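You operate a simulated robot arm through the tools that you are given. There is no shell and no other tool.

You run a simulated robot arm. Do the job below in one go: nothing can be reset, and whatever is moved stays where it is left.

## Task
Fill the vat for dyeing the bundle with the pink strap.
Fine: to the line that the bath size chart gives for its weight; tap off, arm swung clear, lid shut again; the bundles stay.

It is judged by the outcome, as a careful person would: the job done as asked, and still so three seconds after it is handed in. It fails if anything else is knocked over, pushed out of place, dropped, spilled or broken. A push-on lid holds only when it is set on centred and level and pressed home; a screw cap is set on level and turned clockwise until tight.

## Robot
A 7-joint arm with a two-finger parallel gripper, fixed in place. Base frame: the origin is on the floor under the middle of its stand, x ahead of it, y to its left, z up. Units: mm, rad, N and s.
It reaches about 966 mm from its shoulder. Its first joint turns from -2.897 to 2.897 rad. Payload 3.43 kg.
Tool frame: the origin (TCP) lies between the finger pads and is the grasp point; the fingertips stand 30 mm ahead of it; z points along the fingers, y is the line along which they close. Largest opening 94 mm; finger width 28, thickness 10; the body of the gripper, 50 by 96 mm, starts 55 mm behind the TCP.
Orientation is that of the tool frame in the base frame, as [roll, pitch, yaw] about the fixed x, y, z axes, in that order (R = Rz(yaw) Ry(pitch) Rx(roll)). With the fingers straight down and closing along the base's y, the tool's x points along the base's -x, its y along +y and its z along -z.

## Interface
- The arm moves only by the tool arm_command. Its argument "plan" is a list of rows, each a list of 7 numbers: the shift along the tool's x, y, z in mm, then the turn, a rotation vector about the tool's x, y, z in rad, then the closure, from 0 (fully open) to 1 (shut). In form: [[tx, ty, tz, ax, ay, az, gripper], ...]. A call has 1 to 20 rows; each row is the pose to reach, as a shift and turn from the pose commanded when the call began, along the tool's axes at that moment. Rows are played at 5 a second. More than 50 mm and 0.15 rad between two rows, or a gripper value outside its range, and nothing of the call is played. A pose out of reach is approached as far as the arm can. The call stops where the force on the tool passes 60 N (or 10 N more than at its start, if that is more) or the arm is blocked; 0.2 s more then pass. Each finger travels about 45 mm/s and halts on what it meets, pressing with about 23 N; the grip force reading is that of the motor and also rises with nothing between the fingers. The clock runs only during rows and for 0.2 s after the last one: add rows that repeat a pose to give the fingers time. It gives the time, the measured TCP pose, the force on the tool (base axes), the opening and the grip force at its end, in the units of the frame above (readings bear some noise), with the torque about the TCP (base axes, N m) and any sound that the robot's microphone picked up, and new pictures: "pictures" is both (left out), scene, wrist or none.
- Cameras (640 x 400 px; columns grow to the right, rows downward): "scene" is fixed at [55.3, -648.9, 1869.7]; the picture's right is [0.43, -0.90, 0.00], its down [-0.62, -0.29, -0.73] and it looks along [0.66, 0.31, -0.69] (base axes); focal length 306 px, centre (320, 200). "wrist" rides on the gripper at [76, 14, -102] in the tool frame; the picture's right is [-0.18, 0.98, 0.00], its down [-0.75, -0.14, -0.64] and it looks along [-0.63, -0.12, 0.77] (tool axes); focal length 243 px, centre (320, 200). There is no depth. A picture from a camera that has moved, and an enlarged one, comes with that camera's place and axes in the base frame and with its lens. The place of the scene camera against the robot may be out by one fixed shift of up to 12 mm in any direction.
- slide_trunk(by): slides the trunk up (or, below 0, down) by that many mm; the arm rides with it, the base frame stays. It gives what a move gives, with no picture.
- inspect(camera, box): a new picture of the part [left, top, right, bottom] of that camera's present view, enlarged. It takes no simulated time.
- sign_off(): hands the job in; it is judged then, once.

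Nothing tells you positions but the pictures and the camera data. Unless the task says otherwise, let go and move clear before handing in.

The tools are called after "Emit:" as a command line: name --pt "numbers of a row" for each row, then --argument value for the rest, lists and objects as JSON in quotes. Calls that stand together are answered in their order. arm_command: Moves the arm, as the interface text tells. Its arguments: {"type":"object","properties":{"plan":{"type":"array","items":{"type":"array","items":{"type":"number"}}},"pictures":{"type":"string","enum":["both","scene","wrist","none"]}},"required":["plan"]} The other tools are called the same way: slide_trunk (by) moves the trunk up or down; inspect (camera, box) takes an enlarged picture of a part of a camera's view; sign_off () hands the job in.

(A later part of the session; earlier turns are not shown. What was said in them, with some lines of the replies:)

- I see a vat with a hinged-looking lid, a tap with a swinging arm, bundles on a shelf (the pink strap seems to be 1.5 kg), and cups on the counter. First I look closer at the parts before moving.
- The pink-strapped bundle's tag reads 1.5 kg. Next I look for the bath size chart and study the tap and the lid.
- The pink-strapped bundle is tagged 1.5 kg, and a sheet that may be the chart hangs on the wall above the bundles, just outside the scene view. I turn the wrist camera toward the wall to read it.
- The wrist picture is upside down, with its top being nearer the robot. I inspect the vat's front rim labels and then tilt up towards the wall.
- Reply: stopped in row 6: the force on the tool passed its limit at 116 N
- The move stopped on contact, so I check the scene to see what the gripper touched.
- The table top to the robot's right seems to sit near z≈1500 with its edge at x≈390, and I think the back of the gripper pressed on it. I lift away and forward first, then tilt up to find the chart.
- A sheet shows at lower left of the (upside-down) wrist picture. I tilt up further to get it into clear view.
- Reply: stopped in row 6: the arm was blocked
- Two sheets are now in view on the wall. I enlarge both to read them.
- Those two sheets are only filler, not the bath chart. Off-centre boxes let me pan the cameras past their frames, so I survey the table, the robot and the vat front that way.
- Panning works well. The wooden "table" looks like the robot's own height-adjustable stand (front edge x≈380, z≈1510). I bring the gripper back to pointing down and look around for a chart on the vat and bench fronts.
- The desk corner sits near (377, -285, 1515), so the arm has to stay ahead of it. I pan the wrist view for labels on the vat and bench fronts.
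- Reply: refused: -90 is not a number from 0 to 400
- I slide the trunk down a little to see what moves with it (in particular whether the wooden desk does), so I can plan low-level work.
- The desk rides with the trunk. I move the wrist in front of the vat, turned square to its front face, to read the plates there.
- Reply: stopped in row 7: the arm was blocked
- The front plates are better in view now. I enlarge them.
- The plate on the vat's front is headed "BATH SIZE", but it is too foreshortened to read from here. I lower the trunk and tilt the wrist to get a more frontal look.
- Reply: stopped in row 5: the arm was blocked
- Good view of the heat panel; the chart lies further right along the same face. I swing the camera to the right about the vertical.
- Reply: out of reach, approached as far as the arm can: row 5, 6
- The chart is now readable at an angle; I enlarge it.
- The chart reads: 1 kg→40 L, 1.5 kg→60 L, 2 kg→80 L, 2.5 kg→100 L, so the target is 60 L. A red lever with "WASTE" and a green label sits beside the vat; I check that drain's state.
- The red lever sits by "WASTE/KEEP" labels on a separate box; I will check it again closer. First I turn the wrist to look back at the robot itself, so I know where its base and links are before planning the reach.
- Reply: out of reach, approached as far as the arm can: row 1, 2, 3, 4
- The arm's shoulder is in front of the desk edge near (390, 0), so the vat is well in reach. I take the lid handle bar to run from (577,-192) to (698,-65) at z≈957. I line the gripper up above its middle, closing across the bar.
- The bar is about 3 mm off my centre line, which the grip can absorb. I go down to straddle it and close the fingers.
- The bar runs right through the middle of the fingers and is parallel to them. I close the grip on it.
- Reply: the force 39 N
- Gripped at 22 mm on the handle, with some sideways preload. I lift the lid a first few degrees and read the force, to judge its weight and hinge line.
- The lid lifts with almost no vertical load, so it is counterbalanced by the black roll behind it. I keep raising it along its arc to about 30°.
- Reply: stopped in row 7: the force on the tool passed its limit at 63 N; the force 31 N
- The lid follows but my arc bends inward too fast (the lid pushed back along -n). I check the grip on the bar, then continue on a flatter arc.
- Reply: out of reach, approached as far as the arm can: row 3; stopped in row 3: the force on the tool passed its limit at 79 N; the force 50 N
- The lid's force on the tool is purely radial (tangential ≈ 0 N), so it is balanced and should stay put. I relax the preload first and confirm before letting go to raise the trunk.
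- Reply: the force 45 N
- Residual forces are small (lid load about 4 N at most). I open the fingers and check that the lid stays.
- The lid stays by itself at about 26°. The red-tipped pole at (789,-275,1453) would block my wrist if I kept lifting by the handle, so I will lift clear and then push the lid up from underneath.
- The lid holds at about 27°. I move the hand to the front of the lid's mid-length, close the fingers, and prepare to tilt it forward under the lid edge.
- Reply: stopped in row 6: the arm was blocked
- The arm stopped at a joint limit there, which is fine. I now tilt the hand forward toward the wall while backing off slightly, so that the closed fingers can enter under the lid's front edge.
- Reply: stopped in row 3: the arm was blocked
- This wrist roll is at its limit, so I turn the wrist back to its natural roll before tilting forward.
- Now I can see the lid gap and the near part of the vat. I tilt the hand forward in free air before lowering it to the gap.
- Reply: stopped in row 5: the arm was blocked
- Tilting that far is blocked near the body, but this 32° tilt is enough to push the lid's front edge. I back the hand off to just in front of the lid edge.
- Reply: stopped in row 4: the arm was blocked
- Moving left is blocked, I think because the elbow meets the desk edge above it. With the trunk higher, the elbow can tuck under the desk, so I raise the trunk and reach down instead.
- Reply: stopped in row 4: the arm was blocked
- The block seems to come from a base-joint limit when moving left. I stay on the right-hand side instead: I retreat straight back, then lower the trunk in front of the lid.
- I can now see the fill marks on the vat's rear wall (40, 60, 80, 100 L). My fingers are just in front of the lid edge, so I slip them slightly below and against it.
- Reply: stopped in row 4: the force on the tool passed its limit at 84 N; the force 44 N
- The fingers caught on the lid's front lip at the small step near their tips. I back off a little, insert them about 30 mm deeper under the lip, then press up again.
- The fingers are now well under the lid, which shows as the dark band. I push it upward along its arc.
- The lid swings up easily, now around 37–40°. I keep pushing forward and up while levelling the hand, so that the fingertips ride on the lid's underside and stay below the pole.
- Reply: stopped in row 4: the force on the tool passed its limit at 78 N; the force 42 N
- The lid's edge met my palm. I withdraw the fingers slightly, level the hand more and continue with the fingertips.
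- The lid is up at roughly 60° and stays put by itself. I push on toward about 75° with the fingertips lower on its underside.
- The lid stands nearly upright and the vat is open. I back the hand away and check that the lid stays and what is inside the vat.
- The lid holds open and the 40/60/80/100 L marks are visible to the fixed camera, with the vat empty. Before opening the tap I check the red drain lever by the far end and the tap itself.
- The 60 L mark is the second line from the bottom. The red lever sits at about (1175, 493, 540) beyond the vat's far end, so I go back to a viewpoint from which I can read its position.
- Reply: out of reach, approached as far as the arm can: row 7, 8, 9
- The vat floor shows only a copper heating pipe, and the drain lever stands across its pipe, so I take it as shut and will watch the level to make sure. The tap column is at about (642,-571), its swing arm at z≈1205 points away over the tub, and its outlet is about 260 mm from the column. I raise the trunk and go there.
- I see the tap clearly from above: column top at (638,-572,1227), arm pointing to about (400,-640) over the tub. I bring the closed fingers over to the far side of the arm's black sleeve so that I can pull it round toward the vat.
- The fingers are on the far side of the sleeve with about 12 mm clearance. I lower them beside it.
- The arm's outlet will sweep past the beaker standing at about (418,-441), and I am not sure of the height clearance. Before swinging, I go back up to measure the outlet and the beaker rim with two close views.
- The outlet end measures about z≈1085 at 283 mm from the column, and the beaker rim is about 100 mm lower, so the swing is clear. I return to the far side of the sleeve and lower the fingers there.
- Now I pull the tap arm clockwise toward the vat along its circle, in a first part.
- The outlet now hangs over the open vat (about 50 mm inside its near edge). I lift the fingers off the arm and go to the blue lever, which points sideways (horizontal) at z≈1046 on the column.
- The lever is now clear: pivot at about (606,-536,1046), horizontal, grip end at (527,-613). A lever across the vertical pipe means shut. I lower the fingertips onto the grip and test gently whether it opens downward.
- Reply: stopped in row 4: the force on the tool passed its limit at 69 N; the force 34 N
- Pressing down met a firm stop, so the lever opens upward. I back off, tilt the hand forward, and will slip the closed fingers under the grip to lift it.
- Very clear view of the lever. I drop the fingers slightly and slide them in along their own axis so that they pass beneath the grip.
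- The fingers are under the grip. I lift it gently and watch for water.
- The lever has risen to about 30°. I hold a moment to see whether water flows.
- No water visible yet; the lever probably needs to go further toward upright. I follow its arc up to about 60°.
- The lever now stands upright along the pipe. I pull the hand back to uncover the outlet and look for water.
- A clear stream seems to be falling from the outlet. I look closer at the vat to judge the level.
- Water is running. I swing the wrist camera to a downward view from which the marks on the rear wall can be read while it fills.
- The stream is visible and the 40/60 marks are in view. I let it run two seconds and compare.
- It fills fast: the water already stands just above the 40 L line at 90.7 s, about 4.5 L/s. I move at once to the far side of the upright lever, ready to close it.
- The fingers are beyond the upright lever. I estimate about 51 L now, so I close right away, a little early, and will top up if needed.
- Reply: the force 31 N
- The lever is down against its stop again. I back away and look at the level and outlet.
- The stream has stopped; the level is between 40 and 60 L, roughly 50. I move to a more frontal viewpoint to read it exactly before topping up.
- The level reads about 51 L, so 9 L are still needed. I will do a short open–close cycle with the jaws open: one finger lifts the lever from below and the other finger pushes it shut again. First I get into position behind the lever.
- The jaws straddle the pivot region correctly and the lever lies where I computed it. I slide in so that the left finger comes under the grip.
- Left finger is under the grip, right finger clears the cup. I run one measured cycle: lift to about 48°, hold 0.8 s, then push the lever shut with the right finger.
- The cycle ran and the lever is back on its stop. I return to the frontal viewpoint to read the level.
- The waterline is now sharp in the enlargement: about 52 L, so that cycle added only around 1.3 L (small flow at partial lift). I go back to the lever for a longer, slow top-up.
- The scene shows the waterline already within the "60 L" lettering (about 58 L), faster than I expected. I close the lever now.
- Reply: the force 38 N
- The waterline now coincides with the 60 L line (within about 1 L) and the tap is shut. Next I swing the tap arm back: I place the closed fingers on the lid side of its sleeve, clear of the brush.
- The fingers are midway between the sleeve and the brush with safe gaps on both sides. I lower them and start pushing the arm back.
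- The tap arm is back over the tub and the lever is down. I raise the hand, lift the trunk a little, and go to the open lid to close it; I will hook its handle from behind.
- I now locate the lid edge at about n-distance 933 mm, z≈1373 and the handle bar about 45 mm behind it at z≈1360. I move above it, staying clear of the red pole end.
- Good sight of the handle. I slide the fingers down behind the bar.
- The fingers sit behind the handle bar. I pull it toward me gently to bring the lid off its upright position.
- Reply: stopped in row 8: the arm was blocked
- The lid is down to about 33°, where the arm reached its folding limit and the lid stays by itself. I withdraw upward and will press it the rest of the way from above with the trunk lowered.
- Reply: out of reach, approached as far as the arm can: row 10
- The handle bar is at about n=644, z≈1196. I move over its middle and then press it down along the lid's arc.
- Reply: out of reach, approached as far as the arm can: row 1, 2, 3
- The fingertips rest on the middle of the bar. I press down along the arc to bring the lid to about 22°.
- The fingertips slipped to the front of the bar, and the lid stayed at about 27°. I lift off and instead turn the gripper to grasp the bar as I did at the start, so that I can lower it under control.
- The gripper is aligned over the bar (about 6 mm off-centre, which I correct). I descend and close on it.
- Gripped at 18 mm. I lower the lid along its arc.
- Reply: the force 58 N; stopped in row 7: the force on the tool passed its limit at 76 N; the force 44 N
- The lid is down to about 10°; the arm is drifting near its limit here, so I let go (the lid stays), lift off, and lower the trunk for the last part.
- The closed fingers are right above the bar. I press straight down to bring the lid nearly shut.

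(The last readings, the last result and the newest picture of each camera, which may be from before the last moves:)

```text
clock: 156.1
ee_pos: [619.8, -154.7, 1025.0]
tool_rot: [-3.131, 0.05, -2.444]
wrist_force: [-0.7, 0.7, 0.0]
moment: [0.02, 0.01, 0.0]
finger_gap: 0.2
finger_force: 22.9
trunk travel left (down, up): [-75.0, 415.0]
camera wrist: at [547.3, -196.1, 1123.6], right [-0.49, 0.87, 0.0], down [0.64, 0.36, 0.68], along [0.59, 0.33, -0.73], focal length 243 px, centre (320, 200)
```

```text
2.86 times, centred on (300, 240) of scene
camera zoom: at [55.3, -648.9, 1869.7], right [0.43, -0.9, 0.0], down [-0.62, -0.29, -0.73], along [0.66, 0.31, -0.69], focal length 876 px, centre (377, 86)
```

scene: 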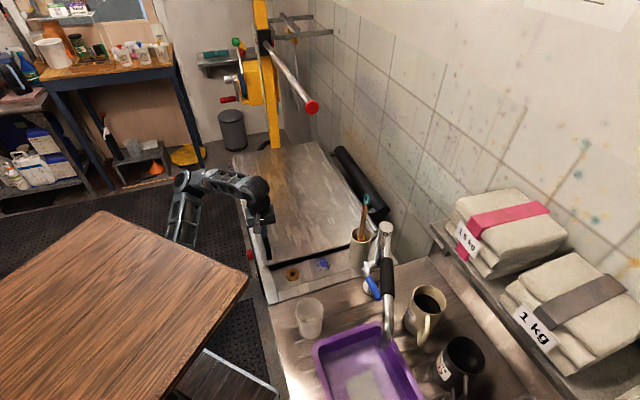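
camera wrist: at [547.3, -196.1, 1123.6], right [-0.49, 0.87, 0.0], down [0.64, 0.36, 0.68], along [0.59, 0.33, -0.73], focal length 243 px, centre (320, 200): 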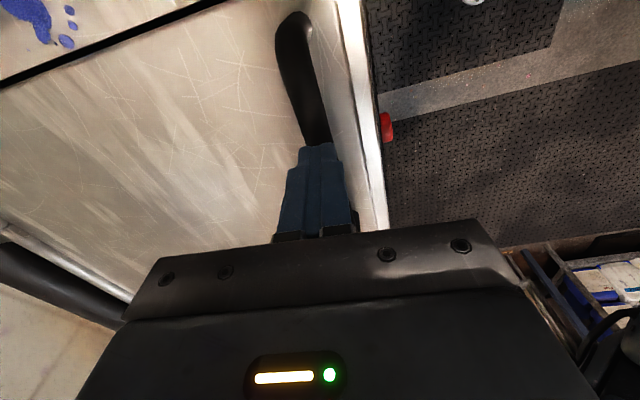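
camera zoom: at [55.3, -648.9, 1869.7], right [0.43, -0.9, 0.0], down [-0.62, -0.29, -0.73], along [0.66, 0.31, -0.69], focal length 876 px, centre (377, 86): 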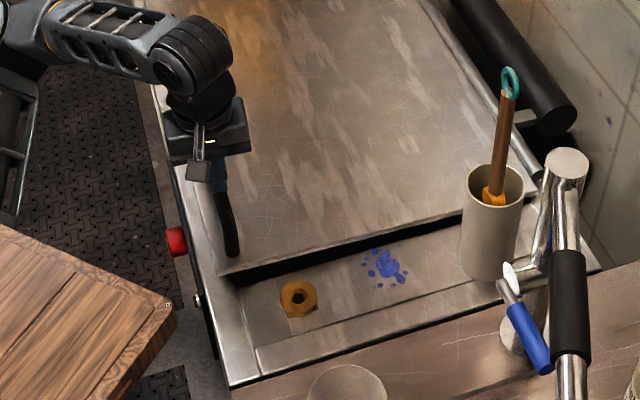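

Emit:
arm_command --pt "0 1 8 0 0 0 1" --pt "0 2 15 0 0 0 1" --pt "0 3 21 0 0 0 1" --pt "0 3.5 26 0 0 0 1" --pt "0 4 30 0 0 0 1" --pt "0 4 33 0 0 0 1" --pictures "both"

Emit:
inspect --camera "scene" --box '[220, 170, 380, 310]'

```text
clock: 157.5
ee_pos: [617.1, -153.8, 998.5]
tool_rot: [-3.123, 0.056, -2.45]
wrist_force: [0.6, 7.5, 31.2]
moment: [-0.05, 0.25, -0.36]
finger_gap: 0.0
finger_force: 23.4
trunk travel left (down, up): [-75.0, 415.0]
stopped in row 6: the force on the tool passed its limit at 64 N (the readings are from after the stop); the commanded pose is now the measured one
camera wrist: at [543.6, -194.0, 1095.7], right [-0.48, 0.88, -0.01], down [0.63, 0.36, 0.69], along [0.6, 0.33, -0.73], focal length 243 px, centre (320, 200)
```

scene: 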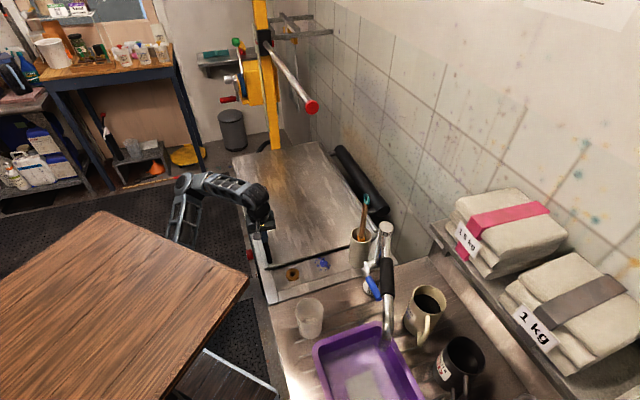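
wrist: 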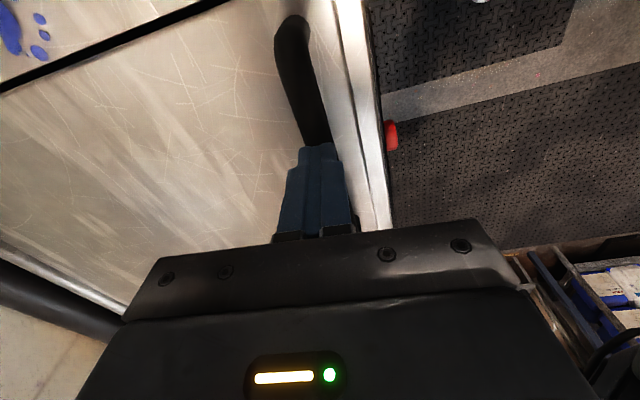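

```text
2.86 times, centred on (300, 240) of scene
camera zoom: at [55.3, -648.9, 1869.7], right [0.43, -0.9, 0.0], down [-0.62, -0.29, -0.73], along [0.66, 0.31, -0.69], focal length 876 px, centre (377, 86)
```

zoom: 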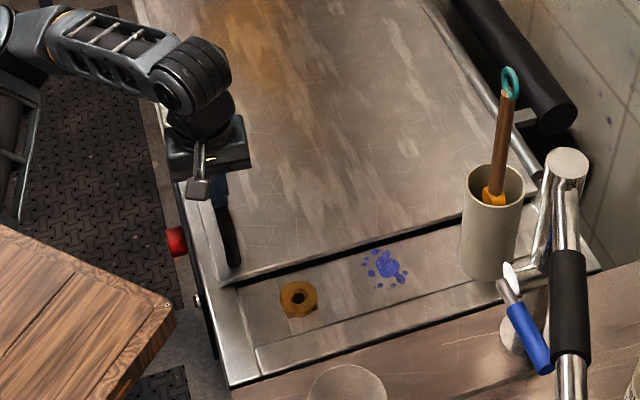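

The lid met its seat with a firm press, at the same handle height as at the start. I lift off and check that everything stays as it should.

Emit:
arm_command --pt "0 0 -20 0 0 0 1" --pt "0 0 -50 0 0 0 1" --pt "0 0 -90 0 0 0 1" --pt "0 0 -130 0 0 0 1" --pictures "both"

Emit:
inspect --camera "scene" --box '[220, 130, 420, 310]'

Emit:
inspect --camera "wrist" --box '[0, 0, 640, 2]'

```text
clock: 158.5
ee_pos: [611.4, -153.9, 1125.3]
tool_rot: [-3.126, 0.048, -2.448]
wrist_force: [0.2, 0.0, 0.3]
moment: [0.01, 0.0, 0.0]
finger_gap: 0.0
finger_force: 22.6
trunk travel left (down, up): [-75.0, 415.0]
camera wrist: at [538.1, -194.8, 1223.3], right [-0.49, 0.87, -0.01], down [0.64, 0.36, 0.68], along [0.6, 0.33, -0.73], focal length 243 px, centre (320, 200)
```

scene: 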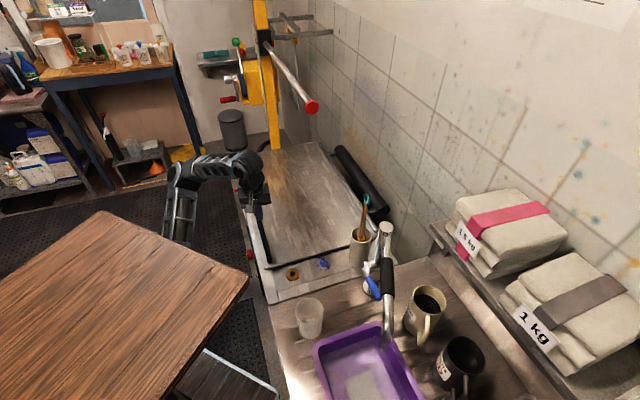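
wrist: 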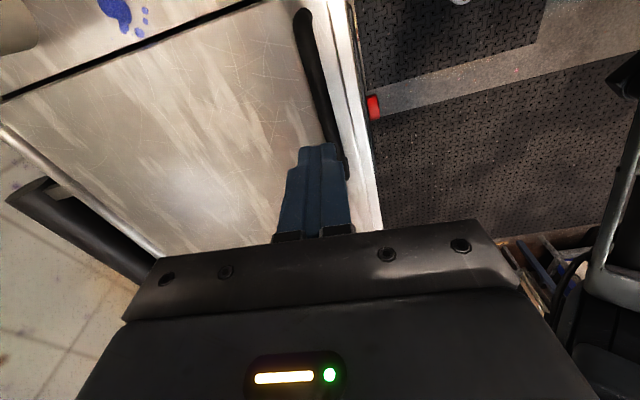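

```text
2.22 times, centred on (320, 220) of scene
camera zoom: at [55.3, -648.9, 1869.7], right [0.43, -0.9, 0.0], down [-0.62, -0.29, -0.73], along [0.66, 0.31, -0.69], focal length 681 px, centre (320, 156)
```

zoom: 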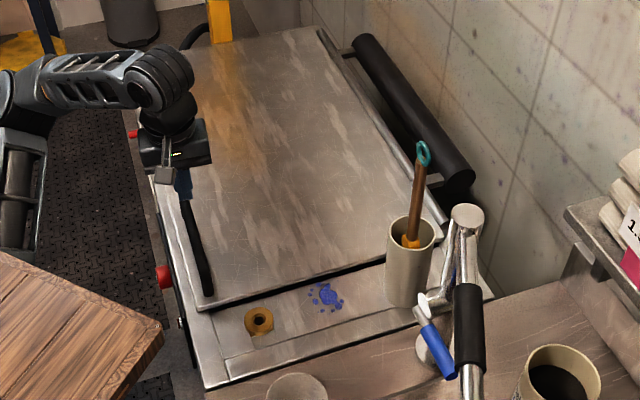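

```text
1.00 times, centred on (320, 1) of wrist (not enlarged: the box is as wide or as high as the picture)
camera zoom: at [538.1, -194.8, 1223.3], right [-0.49, 0.87, -0.01], down [0.64, 0.36, 0.68], along [0.6, 0.33, -0.73], focal length 243 px, centre (320, 399)
```

zoom: 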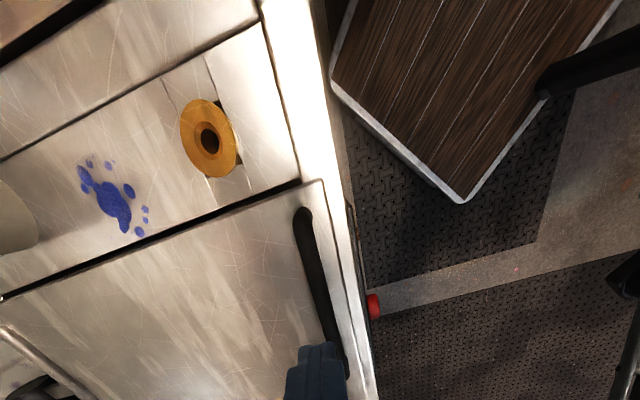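

All looks as at the start: lid shut, lever on its stop, tap arm back over the tub, bundles and cups untouched. I raise the arm clear and take a last look.

Emit:
slide_trunk --by 250

Emit:
arm_command --pt "0 0 0 0 0 0 0.5" --pt "0 0 0 0 0 0 0" --pt "0 0 0 0 0 0 0" --pictures "both"

Emit:
inspect --camera "scene" --box '[320, 200, 520, 380]'

Emit:
inspect --camera "scene" --box '[200, 380, 520, 400]'

Emit:
inspect --camera "scene" --box '[220, 130, 420, 310]'

```text
clock: 161.1
ee_pos: [611.4, -155.1, 1375.6]
tool_rot: [-3.125, 0.05, -2.45]
wrist_force: [-0.5, -0.9, -0.8]
moment: [-0.02, -0.03, -0.02]
finger_gap: 0.0
finger_force: 22.8
trunk travel left (down, up): [-325.0, 165.0]
```

```text
clock: 161.9
ee_pos: [611.3, -155.2, 1375.3]
tool_rot: [-3.125, 0.051, -2.45]
wrist_force: [-0.7, 0.0, 0.2]
moment: [0.01, 0.01, 0.02]
finger_gap: 67.2
finger_force: 0.1
trunk travel left (down, up): [-325.0, 165.0]
camera wrist: at [537.6, -194.9, 1473.2], right [-0.49, 0.87, -0.01], down [0.64, 0.36, 0.68], along [0.6, 0.33, -0.73], focal length 243 px, centre (320, 200)
```

scene: 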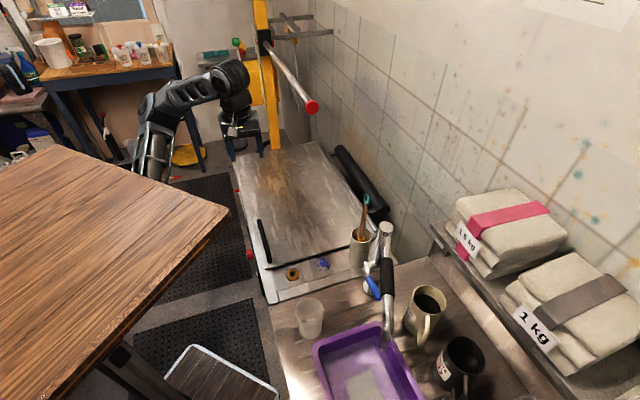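
wrist: 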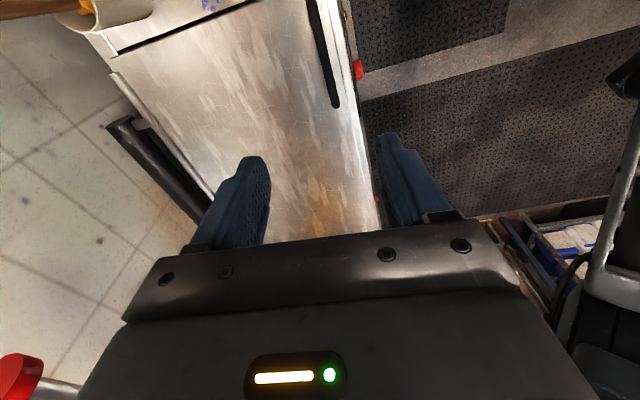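

```text
2.22 times, centred on (420, 290) of scene
camera zoom: at [55.3, -648.9, 1869.7], right [0.43, -0.9, 0.0], down [-0.62, -0.29, -0.73], along [0.66, 0.31, -0.69], focal length 681 px, centre (98, 0)
```

zoom: 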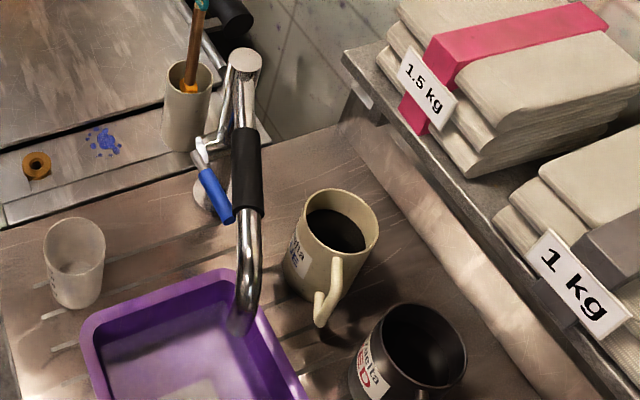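

```text
2.00 times, centred on (360, 390) of scene
camera zoom: at [55.3, -648.9, 1869.7], right [0.43, -0.9, 0.0], down [-0.62, -0.29, -0.73], along [0.66, 0.31, -0.69], focal length 613 px, centre (240, -180)
```

zoom: 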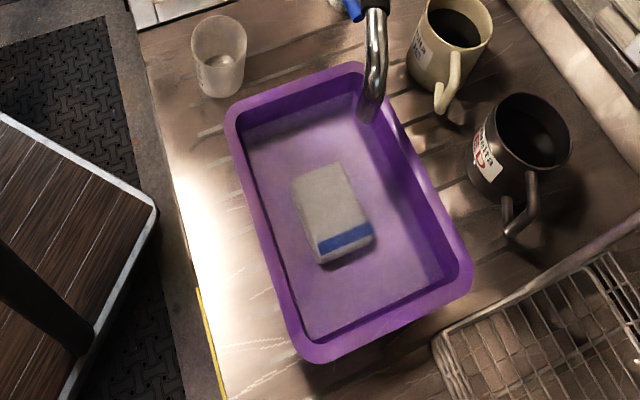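

```text
2.22 times, centred on (320, 220) of scene
camera zoom: at [55.3, -648.9, 1869.7], right [0.43, -0.9, 0.0], down [-0.62, -0.29, -0.73], along [0.66, 0.31, -0.69], focal length 681 px, centre (320, 156)
```

zoom: 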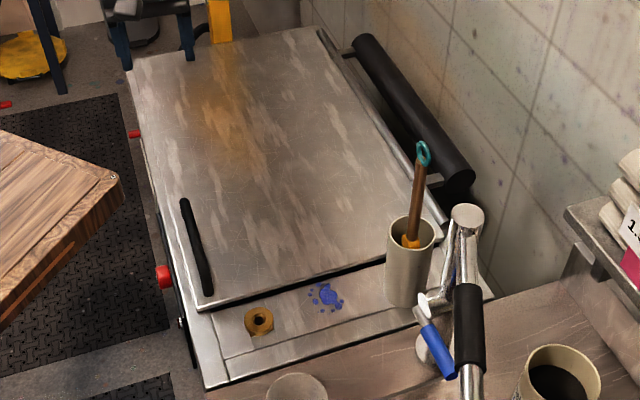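

The vat was filled to the 60 L line for the 1.5 kg pink-strapped bundle. The tap is off, its arm is swung back over the tub and the lid is shut flush. The bundles, cups, beaker and tub stand as they did, and the arm is clear. I hand the job in.

Emit:
sign_off

```text
The job is handed in.
```

The vat is filled to the 60 L line, the amount the chart on its front gives for 1.5 kg, which is the tag weight of the pink-strapped bundle. I handed the job in.

- **Level:** at my last close reading, about 44 seconds before handing in, the water was at the 60 L line, perhaps 1 L over. I could not read it again once the lid was down, and I saw no sign of a leak.
- **Tap:** the lever is down on its stop and nothing was running from the outlet. The arm is back over the purple tub, where it was at the start.
- **Lid:** it is shut and pressed home, with the handle at the same height as before I opened it.
- **Everything else:** the bundles, mugs, beaker, brush cup and tub stand where they were. Early on, while looking for the chart, the back of the gripper pressed against something, most likely the robot's own wooden stand. Nothing looked moved or marked.

I did not touch the red drain lever at the vat's far end. I took it to be shut because it stands across its pipe.
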